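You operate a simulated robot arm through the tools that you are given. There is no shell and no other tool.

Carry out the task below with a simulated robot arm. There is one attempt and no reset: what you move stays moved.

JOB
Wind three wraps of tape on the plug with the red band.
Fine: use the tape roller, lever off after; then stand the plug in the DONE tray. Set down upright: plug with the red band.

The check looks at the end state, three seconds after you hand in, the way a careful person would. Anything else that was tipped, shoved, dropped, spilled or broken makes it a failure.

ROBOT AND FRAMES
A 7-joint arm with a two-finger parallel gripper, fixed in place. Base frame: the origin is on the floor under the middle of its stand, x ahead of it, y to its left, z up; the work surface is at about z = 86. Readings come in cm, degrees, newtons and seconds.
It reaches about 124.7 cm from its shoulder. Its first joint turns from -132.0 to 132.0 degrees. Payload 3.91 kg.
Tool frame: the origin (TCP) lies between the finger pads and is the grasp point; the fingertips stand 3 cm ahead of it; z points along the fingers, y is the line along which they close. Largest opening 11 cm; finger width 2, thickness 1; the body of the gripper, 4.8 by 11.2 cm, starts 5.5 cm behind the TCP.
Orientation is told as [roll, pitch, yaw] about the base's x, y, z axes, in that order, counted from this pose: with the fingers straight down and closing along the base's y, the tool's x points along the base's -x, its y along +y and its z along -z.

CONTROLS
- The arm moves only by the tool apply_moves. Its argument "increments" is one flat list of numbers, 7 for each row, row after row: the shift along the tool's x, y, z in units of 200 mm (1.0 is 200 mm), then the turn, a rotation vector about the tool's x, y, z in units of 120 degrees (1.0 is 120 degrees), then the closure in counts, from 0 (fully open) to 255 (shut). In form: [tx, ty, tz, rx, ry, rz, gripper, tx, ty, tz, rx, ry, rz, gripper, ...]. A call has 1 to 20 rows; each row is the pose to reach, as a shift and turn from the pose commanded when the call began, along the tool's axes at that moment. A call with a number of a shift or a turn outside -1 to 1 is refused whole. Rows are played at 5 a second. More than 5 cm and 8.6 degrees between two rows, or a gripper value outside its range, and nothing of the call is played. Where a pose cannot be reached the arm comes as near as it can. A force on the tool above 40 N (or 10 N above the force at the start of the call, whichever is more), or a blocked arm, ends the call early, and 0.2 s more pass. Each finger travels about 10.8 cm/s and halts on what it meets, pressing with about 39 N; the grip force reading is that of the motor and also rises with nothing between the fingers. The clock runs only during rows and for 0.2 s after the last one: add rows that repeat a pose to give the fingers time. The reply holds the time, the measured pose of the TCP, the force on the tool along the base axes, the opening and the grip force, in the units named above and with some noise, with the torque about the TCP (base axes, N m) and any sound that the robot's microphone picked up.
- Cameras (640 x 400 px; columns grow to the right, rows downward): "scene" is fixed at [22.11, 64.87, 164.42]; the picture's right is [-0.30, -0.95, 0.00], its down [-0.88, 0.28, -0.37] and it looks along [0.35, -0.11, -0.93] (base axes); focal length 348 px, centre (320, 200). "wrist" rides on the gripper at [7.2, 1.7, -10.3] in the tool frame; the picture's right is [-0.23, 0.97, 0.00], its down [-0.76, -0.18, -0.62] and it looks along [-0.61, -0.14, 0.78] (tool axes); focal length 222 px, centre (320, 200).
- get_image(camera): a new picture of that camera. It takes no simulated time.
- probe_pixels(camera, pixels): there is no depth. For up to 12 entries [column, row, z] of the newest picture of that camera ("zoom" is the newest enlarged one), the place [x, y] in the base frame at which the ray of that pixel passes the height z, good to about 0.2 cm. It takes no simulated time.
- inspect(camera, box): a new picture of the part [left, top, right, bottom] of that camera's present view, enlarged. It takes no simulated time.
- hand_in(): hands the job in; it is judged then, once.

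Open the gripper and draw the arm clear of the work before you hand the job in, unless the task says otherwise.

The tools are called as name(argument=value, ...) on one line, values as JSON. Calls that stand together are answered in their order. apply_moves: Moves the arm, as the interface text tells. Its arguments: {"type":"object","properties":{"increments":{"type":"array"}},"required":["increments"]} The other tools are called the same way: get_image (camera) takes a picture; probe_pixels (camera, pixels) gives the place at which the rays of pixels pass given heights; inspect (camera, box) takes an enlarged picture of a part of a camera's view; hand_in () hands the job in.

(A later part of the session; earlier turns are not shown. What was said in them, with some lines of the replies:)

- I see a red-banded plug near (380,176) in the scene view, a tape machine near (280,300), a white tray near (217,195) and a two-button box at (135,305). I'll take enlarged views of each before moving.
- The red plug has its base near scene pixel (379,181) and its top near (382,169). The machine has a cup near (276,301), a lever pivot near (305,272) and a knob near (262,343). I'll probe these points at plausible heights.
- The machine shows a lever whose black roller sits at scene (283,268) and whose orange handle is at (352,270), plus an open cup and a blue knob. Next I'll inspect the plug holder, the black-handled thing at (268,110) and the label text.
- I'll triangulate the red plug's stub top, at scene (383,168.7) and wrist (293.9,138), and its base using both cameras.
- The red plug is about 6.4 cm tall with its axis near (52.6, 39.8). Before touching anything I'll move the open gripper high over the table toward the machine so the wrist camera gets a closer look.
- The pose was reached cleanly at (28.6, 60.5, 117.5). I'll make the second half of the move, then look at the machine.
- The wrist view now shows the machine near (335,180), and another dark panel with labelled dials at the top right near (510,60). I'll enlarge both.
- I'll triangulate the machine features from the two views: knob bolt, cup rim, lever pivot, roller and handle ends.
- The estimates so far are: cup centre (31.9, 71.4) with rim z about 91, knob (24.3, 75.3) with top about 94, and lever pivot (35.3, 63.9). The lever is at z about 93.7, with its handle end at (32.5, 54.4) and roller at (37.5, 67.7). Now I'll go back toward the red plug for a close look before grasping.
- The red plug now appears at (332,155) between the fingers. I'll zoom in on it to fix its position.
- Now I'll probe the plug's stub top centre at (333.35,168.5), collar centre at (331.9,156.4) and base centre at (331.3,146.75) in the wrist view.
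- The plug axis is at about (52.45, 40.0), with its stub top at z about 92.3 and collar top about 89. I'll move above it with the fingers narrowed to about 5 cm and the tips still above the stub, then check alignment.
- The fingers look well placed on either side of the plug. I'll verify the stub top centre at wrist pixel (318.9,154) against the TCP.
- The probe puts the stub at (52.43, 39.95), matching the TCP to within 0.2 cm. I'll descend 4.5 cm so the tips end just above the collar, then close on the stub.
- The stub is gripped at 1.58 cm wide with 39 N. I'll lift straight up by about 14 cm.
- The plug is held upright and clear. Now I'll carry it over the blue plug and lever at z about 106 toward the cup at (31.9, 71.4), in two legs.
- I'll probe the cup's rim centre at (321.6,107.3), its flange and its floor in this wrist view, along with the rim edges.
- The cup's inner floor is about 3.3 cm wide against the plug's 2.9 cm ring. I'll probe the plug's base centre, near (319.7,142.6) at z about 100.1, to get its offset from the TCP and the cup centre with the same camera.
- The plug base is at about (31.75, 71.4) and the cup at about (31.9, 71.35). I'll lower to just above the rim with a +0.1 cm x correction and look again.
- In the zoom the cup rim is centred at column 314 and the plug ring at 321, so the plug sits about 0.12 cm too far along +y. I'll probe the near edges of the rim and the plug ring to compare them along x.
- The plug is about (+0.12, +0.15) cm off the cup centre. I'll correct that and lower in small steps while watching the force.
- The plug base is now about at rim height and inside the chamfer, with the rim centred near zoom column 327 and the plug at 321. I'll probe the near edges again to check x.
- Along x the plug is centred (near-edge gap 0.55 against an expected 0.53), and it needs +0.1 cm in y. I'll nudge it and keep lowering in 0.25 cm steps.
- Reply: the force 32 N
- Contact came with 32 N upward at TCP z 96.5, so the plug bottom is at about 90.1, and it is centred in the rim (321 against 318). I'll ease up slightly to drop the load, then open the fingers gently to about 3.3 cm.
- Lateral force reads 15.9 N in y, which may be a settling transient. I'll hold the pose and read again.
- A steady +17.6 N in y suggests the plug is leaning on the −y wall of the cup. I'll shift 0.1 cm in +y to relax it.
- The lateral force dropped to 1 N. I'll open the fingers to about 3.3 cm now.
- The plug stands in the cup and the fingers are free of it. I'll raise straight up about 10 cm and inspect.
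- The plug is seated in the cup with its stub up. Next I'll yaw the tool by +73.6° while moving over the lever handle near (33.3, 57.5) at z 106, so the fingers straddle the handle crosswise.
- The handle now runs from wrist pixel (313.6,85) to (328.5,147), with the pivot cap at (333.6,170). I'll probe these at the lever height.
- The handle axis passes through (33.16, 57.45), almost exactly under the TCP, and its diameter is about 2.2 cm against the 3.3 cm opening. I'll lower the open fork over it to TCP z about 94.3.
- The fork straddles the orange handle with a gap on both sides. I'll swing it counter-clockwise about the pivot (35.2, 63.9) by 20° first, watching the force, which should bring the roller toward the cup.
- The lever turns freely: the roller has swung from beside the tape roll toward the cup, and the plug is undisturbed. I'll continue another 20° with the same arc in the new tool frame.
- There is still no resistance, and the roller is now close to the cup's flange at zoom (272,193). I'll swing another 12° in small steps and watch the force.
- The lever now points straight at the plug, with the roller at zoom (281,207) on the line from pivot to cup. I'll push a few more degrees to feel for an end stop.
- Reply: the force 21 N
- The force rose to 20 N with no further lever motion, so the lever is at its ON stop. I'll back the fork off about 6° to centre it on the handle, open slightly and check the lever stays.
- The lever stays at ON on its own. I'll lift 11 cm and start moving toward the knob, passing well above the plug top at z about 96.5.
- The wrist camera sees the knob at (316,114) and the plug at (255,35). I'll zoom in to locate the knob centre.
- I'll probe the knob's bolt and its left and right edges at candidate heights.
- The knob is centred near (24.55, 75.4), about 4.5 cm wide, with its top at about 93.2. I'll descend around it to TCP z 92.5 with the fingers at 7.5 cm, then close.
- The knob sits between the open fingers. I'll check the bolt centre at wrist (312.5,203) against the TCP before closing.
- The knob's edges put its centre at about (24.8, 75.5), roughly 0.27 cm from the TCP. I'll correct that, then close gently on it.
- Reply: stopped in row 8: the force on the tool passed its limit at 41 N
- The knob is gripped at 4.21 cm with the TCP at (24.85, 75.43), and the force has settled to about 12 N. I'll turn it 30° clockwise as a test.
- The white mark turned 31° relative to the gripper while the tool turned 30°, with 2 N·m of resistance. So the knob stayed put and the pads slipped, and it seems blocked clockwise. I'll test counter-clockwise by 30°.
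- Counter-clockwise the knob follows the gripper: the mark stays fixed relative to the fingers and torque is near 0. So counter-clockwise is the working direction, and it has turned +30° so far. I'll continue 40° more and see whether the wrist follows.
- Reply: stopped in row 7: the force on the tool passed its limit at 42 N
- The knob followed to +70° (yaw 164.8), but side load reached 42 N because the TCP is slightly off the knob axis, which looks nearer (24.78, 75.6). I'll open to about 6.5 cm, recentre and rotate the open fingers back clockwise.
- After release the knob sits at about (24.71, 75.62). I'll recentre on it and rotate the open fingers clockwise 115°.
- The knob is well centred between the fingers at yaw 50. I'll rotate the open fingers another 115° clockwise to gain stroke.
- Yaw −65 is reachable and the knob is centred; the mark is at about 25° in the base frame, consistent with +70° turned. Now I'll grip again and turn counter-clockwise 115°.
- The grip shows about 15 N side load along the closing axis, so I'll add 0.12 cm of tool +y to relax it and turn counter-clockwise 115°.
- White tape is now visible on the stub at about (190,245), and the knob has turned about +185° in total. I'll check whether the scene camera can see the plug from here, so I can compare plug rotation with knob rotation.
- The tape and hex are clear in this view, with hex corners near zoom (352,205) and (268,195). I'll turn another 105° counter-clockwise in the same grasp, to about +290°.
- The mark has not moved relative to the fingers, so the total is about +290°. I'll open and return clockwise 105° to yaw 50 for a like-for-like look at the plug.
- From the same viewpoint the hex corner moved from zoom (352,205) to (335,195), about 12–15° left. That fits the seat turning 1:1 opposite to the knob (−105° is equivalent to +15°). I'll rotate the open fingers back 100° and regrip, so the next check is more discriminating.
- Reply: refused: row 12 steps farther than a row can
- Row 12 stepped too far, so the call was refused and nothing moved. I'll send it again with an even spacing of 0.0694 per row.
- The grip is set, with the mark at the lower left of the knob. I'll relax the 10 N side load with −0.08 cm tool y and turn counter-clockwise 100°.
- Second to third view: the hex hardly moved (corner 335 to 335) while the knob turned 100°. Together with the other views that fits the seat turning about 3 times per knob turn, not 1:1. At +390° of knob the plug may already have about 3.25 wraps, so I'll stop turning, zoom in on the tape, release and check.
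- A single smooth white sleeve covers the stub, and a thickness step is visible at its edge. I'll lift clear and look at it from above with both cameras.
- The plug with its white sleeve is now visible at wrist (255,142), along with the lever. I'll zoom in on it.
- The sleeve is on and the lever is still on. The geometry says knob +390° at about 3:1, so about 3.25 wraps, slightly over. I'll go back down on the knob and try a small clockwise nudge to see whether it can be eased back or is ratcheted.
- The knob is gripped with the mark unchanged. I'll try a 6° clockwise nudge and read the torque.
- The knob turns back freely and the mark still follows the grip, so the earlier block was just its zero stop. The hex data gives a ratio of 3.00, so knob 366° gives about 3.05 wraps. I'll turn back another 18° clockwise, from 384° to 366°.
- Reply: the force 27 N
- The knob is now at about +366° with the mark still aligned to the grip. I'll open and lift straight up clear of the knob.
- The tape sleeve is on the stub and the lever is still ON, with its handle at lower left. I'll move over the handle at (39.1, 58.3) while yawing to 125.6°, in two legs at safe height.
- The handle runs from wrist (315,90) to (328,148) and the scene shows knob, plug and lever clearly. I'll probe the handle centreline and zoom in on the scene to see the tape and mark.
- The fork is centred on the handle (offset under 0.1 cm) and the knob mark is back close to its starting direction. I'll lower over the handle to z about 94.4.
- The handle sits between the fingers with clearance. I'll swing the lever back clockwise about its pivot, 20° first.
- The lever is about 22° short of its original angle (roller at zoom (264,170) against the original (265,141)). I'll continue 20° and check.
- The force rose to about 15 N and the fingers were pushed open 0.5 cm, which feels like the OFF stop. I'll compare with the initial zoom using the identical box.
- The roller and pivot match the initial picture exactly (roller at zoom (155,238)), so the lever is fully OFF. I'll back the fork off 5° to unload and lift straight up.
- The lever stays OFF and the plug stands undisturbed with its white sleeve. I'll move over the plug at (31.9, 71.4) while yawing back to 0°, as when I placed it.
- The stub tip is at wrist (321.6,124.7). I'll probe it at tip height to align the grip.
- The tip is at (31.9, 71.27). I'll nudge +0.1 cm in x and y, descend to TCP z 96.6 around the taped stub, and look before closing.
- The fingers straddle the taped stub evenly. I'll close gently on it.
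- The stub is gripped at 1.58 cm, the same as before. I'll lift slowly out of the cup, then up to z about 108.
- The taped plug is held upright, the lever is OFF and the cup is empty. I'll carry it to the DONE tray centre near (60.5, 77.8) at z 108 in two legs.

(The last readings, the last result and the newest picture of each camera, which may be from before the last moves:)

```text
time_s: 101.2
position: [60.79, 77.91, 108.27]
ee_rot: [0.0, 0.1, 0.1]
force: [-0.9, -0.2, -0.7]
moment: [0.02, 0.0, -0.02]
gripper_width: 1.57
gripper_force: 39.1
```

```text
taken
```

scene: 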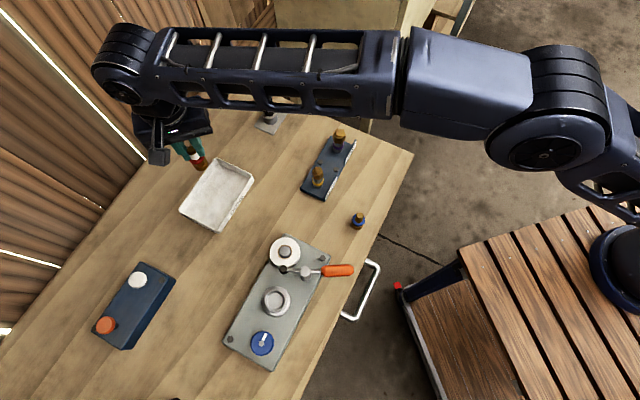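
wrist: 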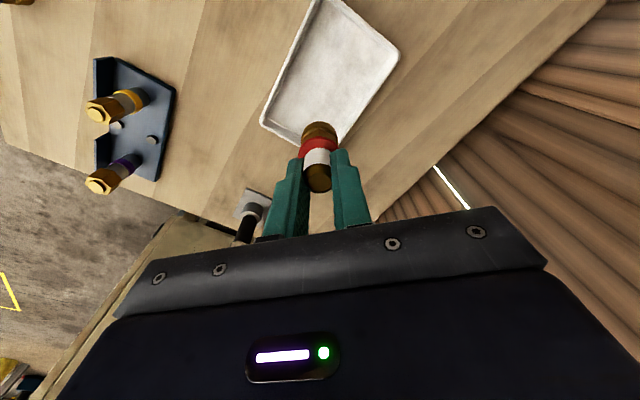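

The tray is under the plug: the point directly below it should be at wrist (320,95), inside the white floor. I'll probe the tray corners and floor to confirm the clearance.

probe_pixels(camera="wrist", pixels=[[320, 95, 86.5], [330, 75, 86.5], [264, 122, 88], [399, 58, 88], [318, 2, 88], [270, 115, 86.5], [390, 62, 86.5]])

inspect(camera="wrist", box=[240, 0, 420, 160])

```text
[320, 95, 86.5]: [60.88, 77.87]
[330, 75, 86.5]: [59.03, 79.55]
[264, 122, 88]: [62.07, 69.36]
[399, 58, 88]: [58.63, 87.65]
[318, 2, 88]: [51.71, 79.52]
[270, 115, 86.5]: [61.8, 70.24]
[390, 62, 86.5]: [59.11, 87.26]
```

```text
2.50 times, centred on (330, 80) of wrist
```

zoom: 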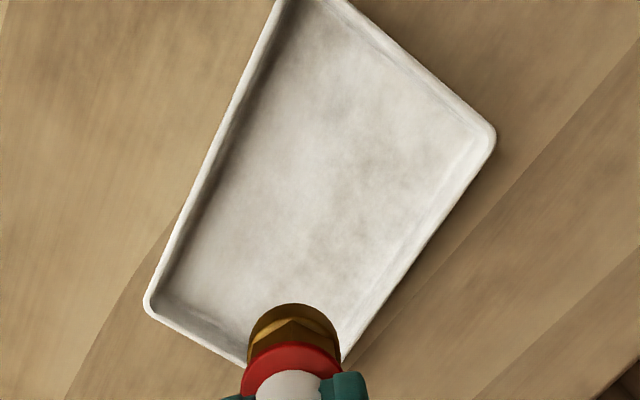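

The tray centre is about (60.35, 78.5). I'll shift (−0.4, +0.6) cm, descend to leave the plug bottom about 2 cm above the tray floor, and check.

apply_moves(increments=[0.02, 0.03, 0.08, 0, 0, 0, 255, 0.02, 0.03, 0.22, 0, 0, 0, 255, 0.02, 0.03, 0.36, 0, 0, 0, 255, 0.02, 0.03, 0.5, 0, 0, 0, 255, 0.02, 0.03, 0.6, 0, 0, 0, 255, 0.02, 0.03, 0.67, 0, 0, 0, 255, 0.02, 0.03, 0.67, 0, 0, 0, 255])

get_image(camera="wrist")

inspect(camera="scene", box=[160, 130, 280, 245])

```text
time_s: 102.8
position: [60.14, 78.59, 94.86]
ee_rot: [0.0, 0.1, -0.1]
force: [-0.9, 1.1, -1.5]
moment: [-0.01, -0.01, -0.04]
gripper_width: 1.6
gripper_force: 39.1
```

```text
taken
```

wrist: 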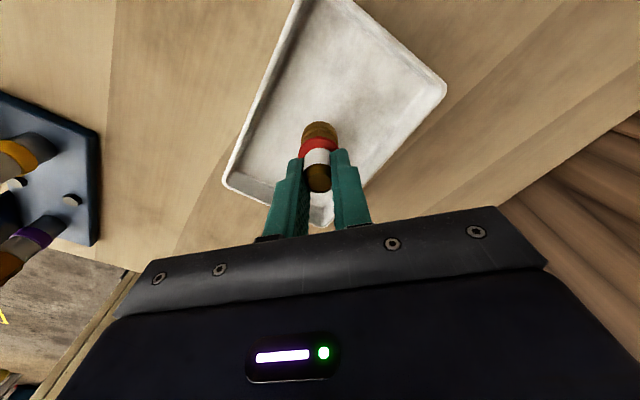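

```text
3.48 times, centred on (220, 188) of scene
```

zoom: 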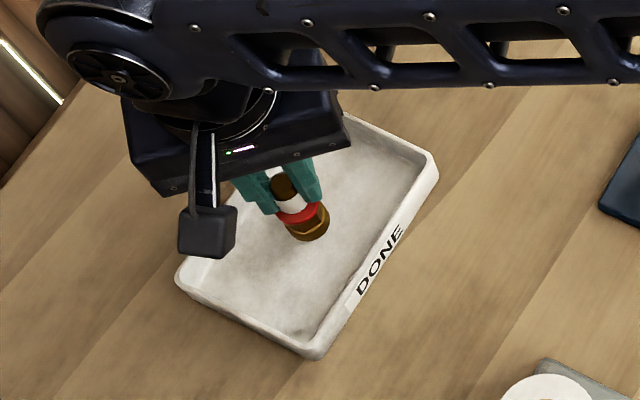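

The plug hangs over the middle of the tray with its bottom at about z 88.5. I'll lower in small steps and watch for contact.

apply_moves(increments=[0, 0, 0.02, 0, 0, 0, 255, 0, 0, 0.04, 0, 0, 0, 255, 0, 0, 0.055, 0, 0, 0, 255, 0, 0, 0.065, 0, 0, 0, 255, 0, 0, 0.075, 0, 0, 0, 255, 0, 0, 0.075, 0, 0, 0, 255])

```text
time_s: 104.2
position: [60.22, 78.51, 93.26]
ee_rot: [0.0, 0.0, -0.1]
force: [0.6, -0.6, -0.5]
moment: [-0.04, 0.0, 0.03]
gripper_width: 1.58
gripper_force: 38.7
```

There is no contact yet at TCP z 93.26 (bottom about 86.9). I'll continue in 0.1 cm steps.

apply_moves(increments=[0, 0, 0.005, 0, 0, 0, 255, 0, 0, 0.01, 0, 0, 0, 255, 0, 0, 0.015, 0, 0, 0, 255, 0, 0, 0.015, 0, 0, 0, 255])

```text
time_s: 105.2
position: [60.15, 78.39, 93.19]
ee_rot: [0.2, -0.1, -0.1]
force: [1.9, 3.5, 30.9]
moment: [0.17, -0.01, 0.06]
gripper_width: 1.56
gripper_force: 39.0
```

Contact came with 31 N at TCP z about 93.1. I'll ease up 0.12 cm, check the force, then open gently.

apply_moves(increments=[0, 0, -0.003, 0, 0, 0, 255, 0, 0, -0.0065, 0, 0, 0, 255, 0, 0, -0.0065, 0, 0, 0, 255])

```text
time_s: 106.0
position: [60.12, 78.36, 93.28]
ee_rot: [0.1, 0.0, -0.1]
force: [2.4, 5.6, 31.5]
moment: [0.25, -0.08, 0.02]
gripper_width: 1.6
gripper_force: 38.9
```

The force is still about 31 N, so I'll ease up another 0.15 cm.

apply_moves(increments=[0, 0, -0.004, 0, 0, 0, 255, 0, 0, -0.0075, 0, 0, 0, 255, 0, 0, -0.0075, 0, 0, 0, 255])

inspect(camera="scene", box=[180, 150, 260, 225])

inspect(camera="wrist", box=[260, 90, 380, 210])

```text
time_s: 106.8
position: [60.11, 78.35, 93.24]
ee_rot: [0.0, 0.1, -0.1]
force: [1.0, 1.8, 18.0]
moment: [0.07, -0.01, 0.01]
gripper_width: 1.59
gripper_force: 38.2
```

```text
5.33 times, centred on (220, 188) of scene
```

zoom: 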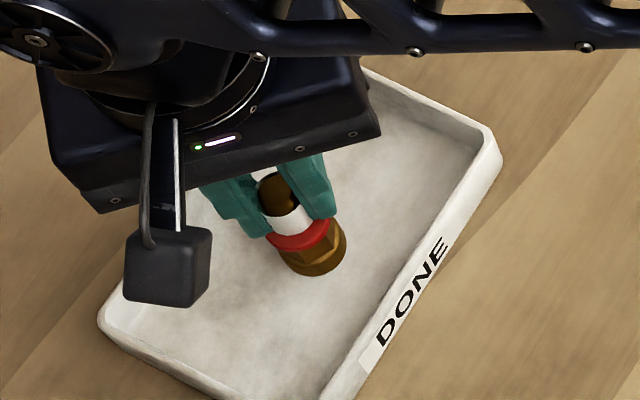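

```text
3.33 times, centred on (320, 150) of wrist
```

zoom: 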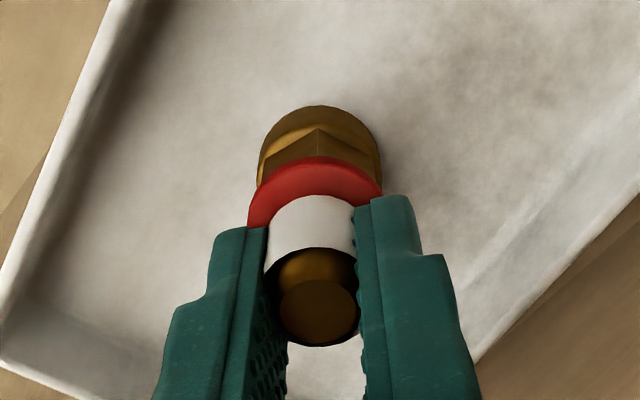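

The plug stands flat on the tray floor and the load is down to 18 N. I'll ease another 0.1 cm and open slowly to about 4 cm.

apply_moves(increments=[0, 0, -0.003, 0, 0, 0, 255, 0, 0, -0.006, 0, 0, 0, 255, 0, 0, -0.006, 0, 0, 0, 225, 0, 0, -0.006, 0, 0, 0, 210, 0, 0, -0.006, 0, 0, 0, 190, 0, 0, -0.006, 0, 0, 0, 165, 0, 0, -0.006, 0, 0, 0, 155, 0, 0, -0.006, 0, 0, 0, 155])

inspect(camera="wrist", box=[260, 90, 380, 210])

inspect(camera="scene", box=[180, 150, 260, 225])

```text
time_s: 108.6
position: [60.27, 78.38, 93.43]
ee_rot: [0.0, 0.2, -0.1]
force: [0.7, -0.8, 0.0]
moment: [0.0, 0.03, 0.03]
gripper_width: 4.32
gripper_force: 0.0
```

```text
3.33 times, centred on (320, 150) of wrist
```

zoom: 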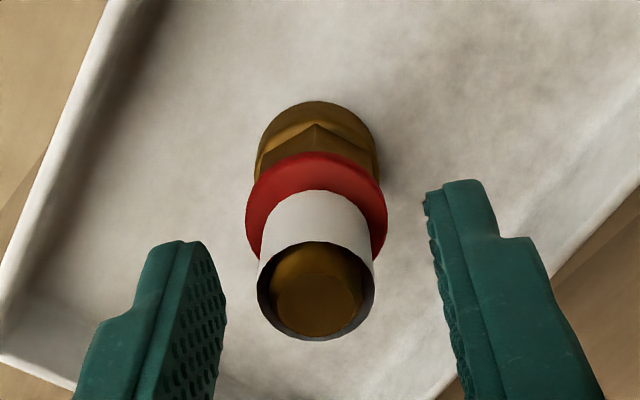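

```text
5.33 times, centred on (220, 188) of scene
```

zoom: 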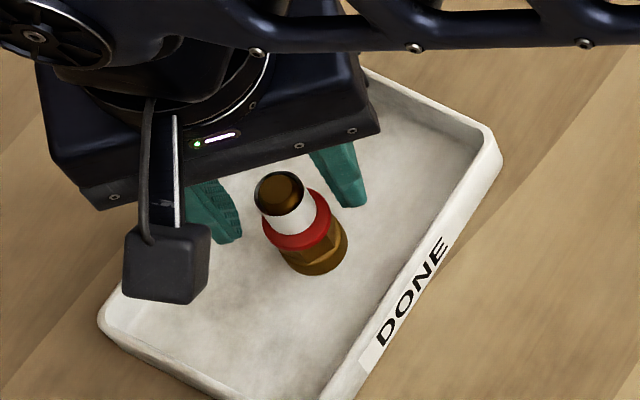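

The plug stands upright in the tray with its tape on and the fingers are clear. I'll raise straight up.

apply_moves(increments=[0, 0, -0.08, 0, 0, 0, 155, 0, 0, -0.2, 0, 0, 0, 155, 0, 0, -0.35, 0, 0, 0, 155, 0, 0, -0.5, 0, 0, 0, 155, 0, 0, -0.65, 0, 0, 0, 155, 0, 0, -0.8, 0, 0, 0, 155, 0, 0, -0.95, 0, 0, 0, 120, 0, 0, -0.95, 0, 0, 0, 80])

get_image(camera="wrist")

apply_moves(increments=[0.125, -0.1167, 0, 0, 0, 0, 60, 0.25, -0.2333, 0, 0, 0, 0, 40, 0.375, -0.35, 0, 0, 0, 0, 20, 0.5, -0.4667, 0, 0, 0, 0, 0, 0.625, -0.5833, 0, 0, 0, 0, 0, 0.75, -0.7, 0, 0, 0, 0, 0, 0.75, -0.7, 0, 0, 0, 0, 0])

apply_moves(increments=[0.0, -0.15, 0, 0, 0, 0, 0, 0.0, -0.3, 0, 0, 0, 0, 0, 0.0, -0.45, 0, 0, 0, 0, 0, 0.0, -0.6, 0, 0, 0, 0, 0, 0.0, -0.75, 0, 0, 0, 0, 0, 0.0, -0.75, 0, 0, 0, 0, 0])

get_image(camera="scene")

```text
time_s: 110.4
position: [60.04, 78.53, 112.43]
ee_rot: [0.0, 0.0, -0.1]
force: [-0.9, 1.5, -0.7]
moment: [0.01, -0.03, -0.01]
gripper_width: 7.53
gripper_force: 0.1
```

```text
taken
```

wrist: 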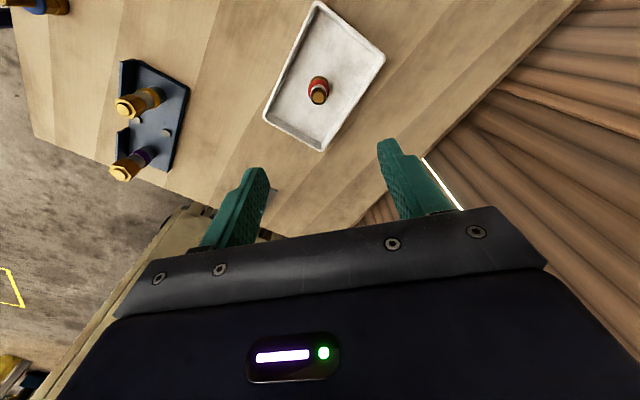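

```text
time_s: 112.0
position: [44.98, 64.46, 112.18]
ee_rot: [0.1, 0.1, -0.1]
force: [0.3, -0.4, 0.1]
moment: [0.02, 0.01, 0.0]
gripper_width: 10.99
gripper_force: 0.0
```

```text
time_s: 113.4
position: [45.0, 49.45, 112.36]
ee_rot: [0.0, 0.1, -0.1]
force: [-0.4, -0.1, -0.2]
moment: [0.01, -0.02, 0.05]
gripper_width: 11.01
gripper_force: 0.3
```

```text
taken
```

scene: 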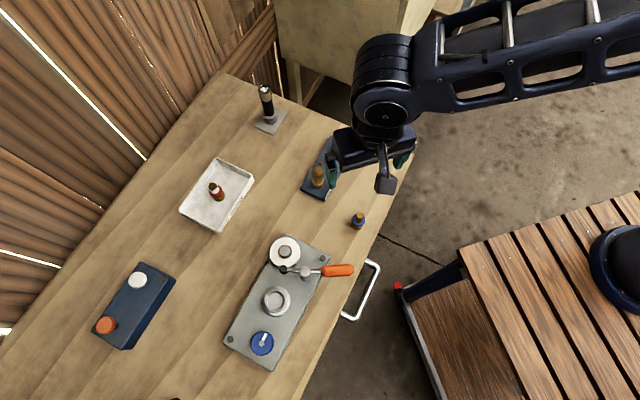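

The arm is clear, the plug stands in the tray at (216,192), and the lever looks OFF at (305,271). I'll take final enlarged checks of the plug, the machine and the other plugs.

inspect(camera="scene", box=[190, 165, 245, 215])

inspect(camera="scene", box=[220, 225, 390, 375])

inspect(camera="scene", box=[290, 110, 420, 240])

```text
8.00 times, centred on (218, 190) of scene
```

zoom: 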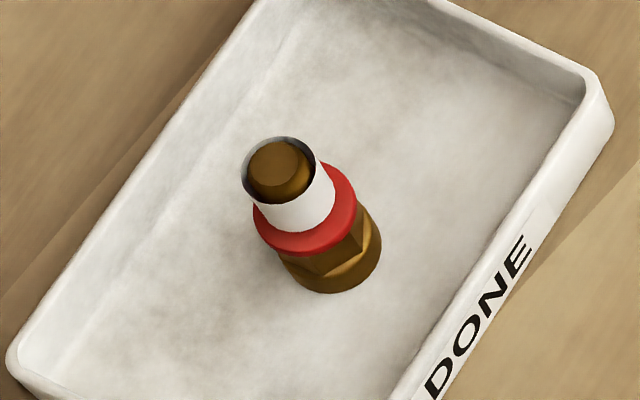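

```text
2.67 times, centred on (305, 300) of scene
```

zoom: 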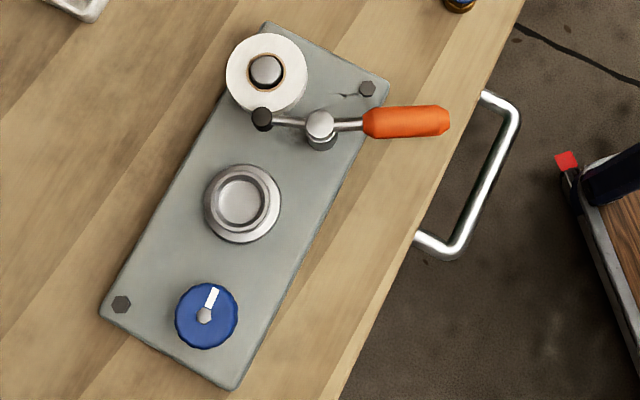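

```text
3.08 times, centred on (355, 175) of scene
```

zoom: 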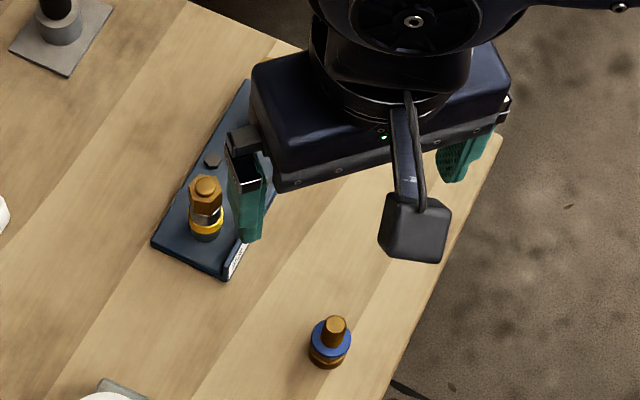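

The final views show the taped red-band plug upright in the DONE tray, the lever back at its original OFF position, and the blue plug, the holder and the other items where they were. I'll raise the open gripper a little more and then hand in.

apply_moves(increments=[0, 0, -0.15, 0, 0, 0, 0, 0, 0, -0.3, 0, 0, 0, 0, 0, 0, -0.35, 0, 0, 0, 0, 0, 0, -0.35, 0, 0, 0, 0])

```text
time_s: 114.4
position: [45.18, 49.47, 119.45]
ee_rot: [-0.1, 0.1, 0.0]
force: [0.2, 1.1, 1.1]
moment: [-0.03, 0.0, 0.0]
gripper_width: 10.99
gripper_force: 0.0
```

The gripper is open and clear at z 119.5, and all the goals look met, so I'm handing in.

hand_in()

```text
The job is handed in.
```

I wound tape on the red-band plug with the tape roller and put the lever back to OFF. The plug is now standing upright in the DONE tray. I've handed the job in but haven't seen the result.

- **Wraps:** I estimate about 3.05. I couldn't count layers on the smooth tape, so this comes from the knob angle and how the plug's hex turned. Those showed the seat turning three times per knob turn.
- **Overshoot:** I assumed one seat turn per knob turn until the hex views showed otherwise. By then the knob was at about 390° (about 3.25 wraps), so I turned it back to about 366°. If the check counts only forward turning, it will see about 3.25 wraps. If it counts turning both ways, it will see about 3.45.
- **Lever:** I pushed it back to its OFF stop, and it matches the starting picture.
- **Plug:** I lifted it by the taped stub, because there wasn't enough bare metal to grip. The tape still looked intact afterwards.
- **Other items:** Nothing else looked tipped or moved in the final pictures. The gripper is open and clear of the work.
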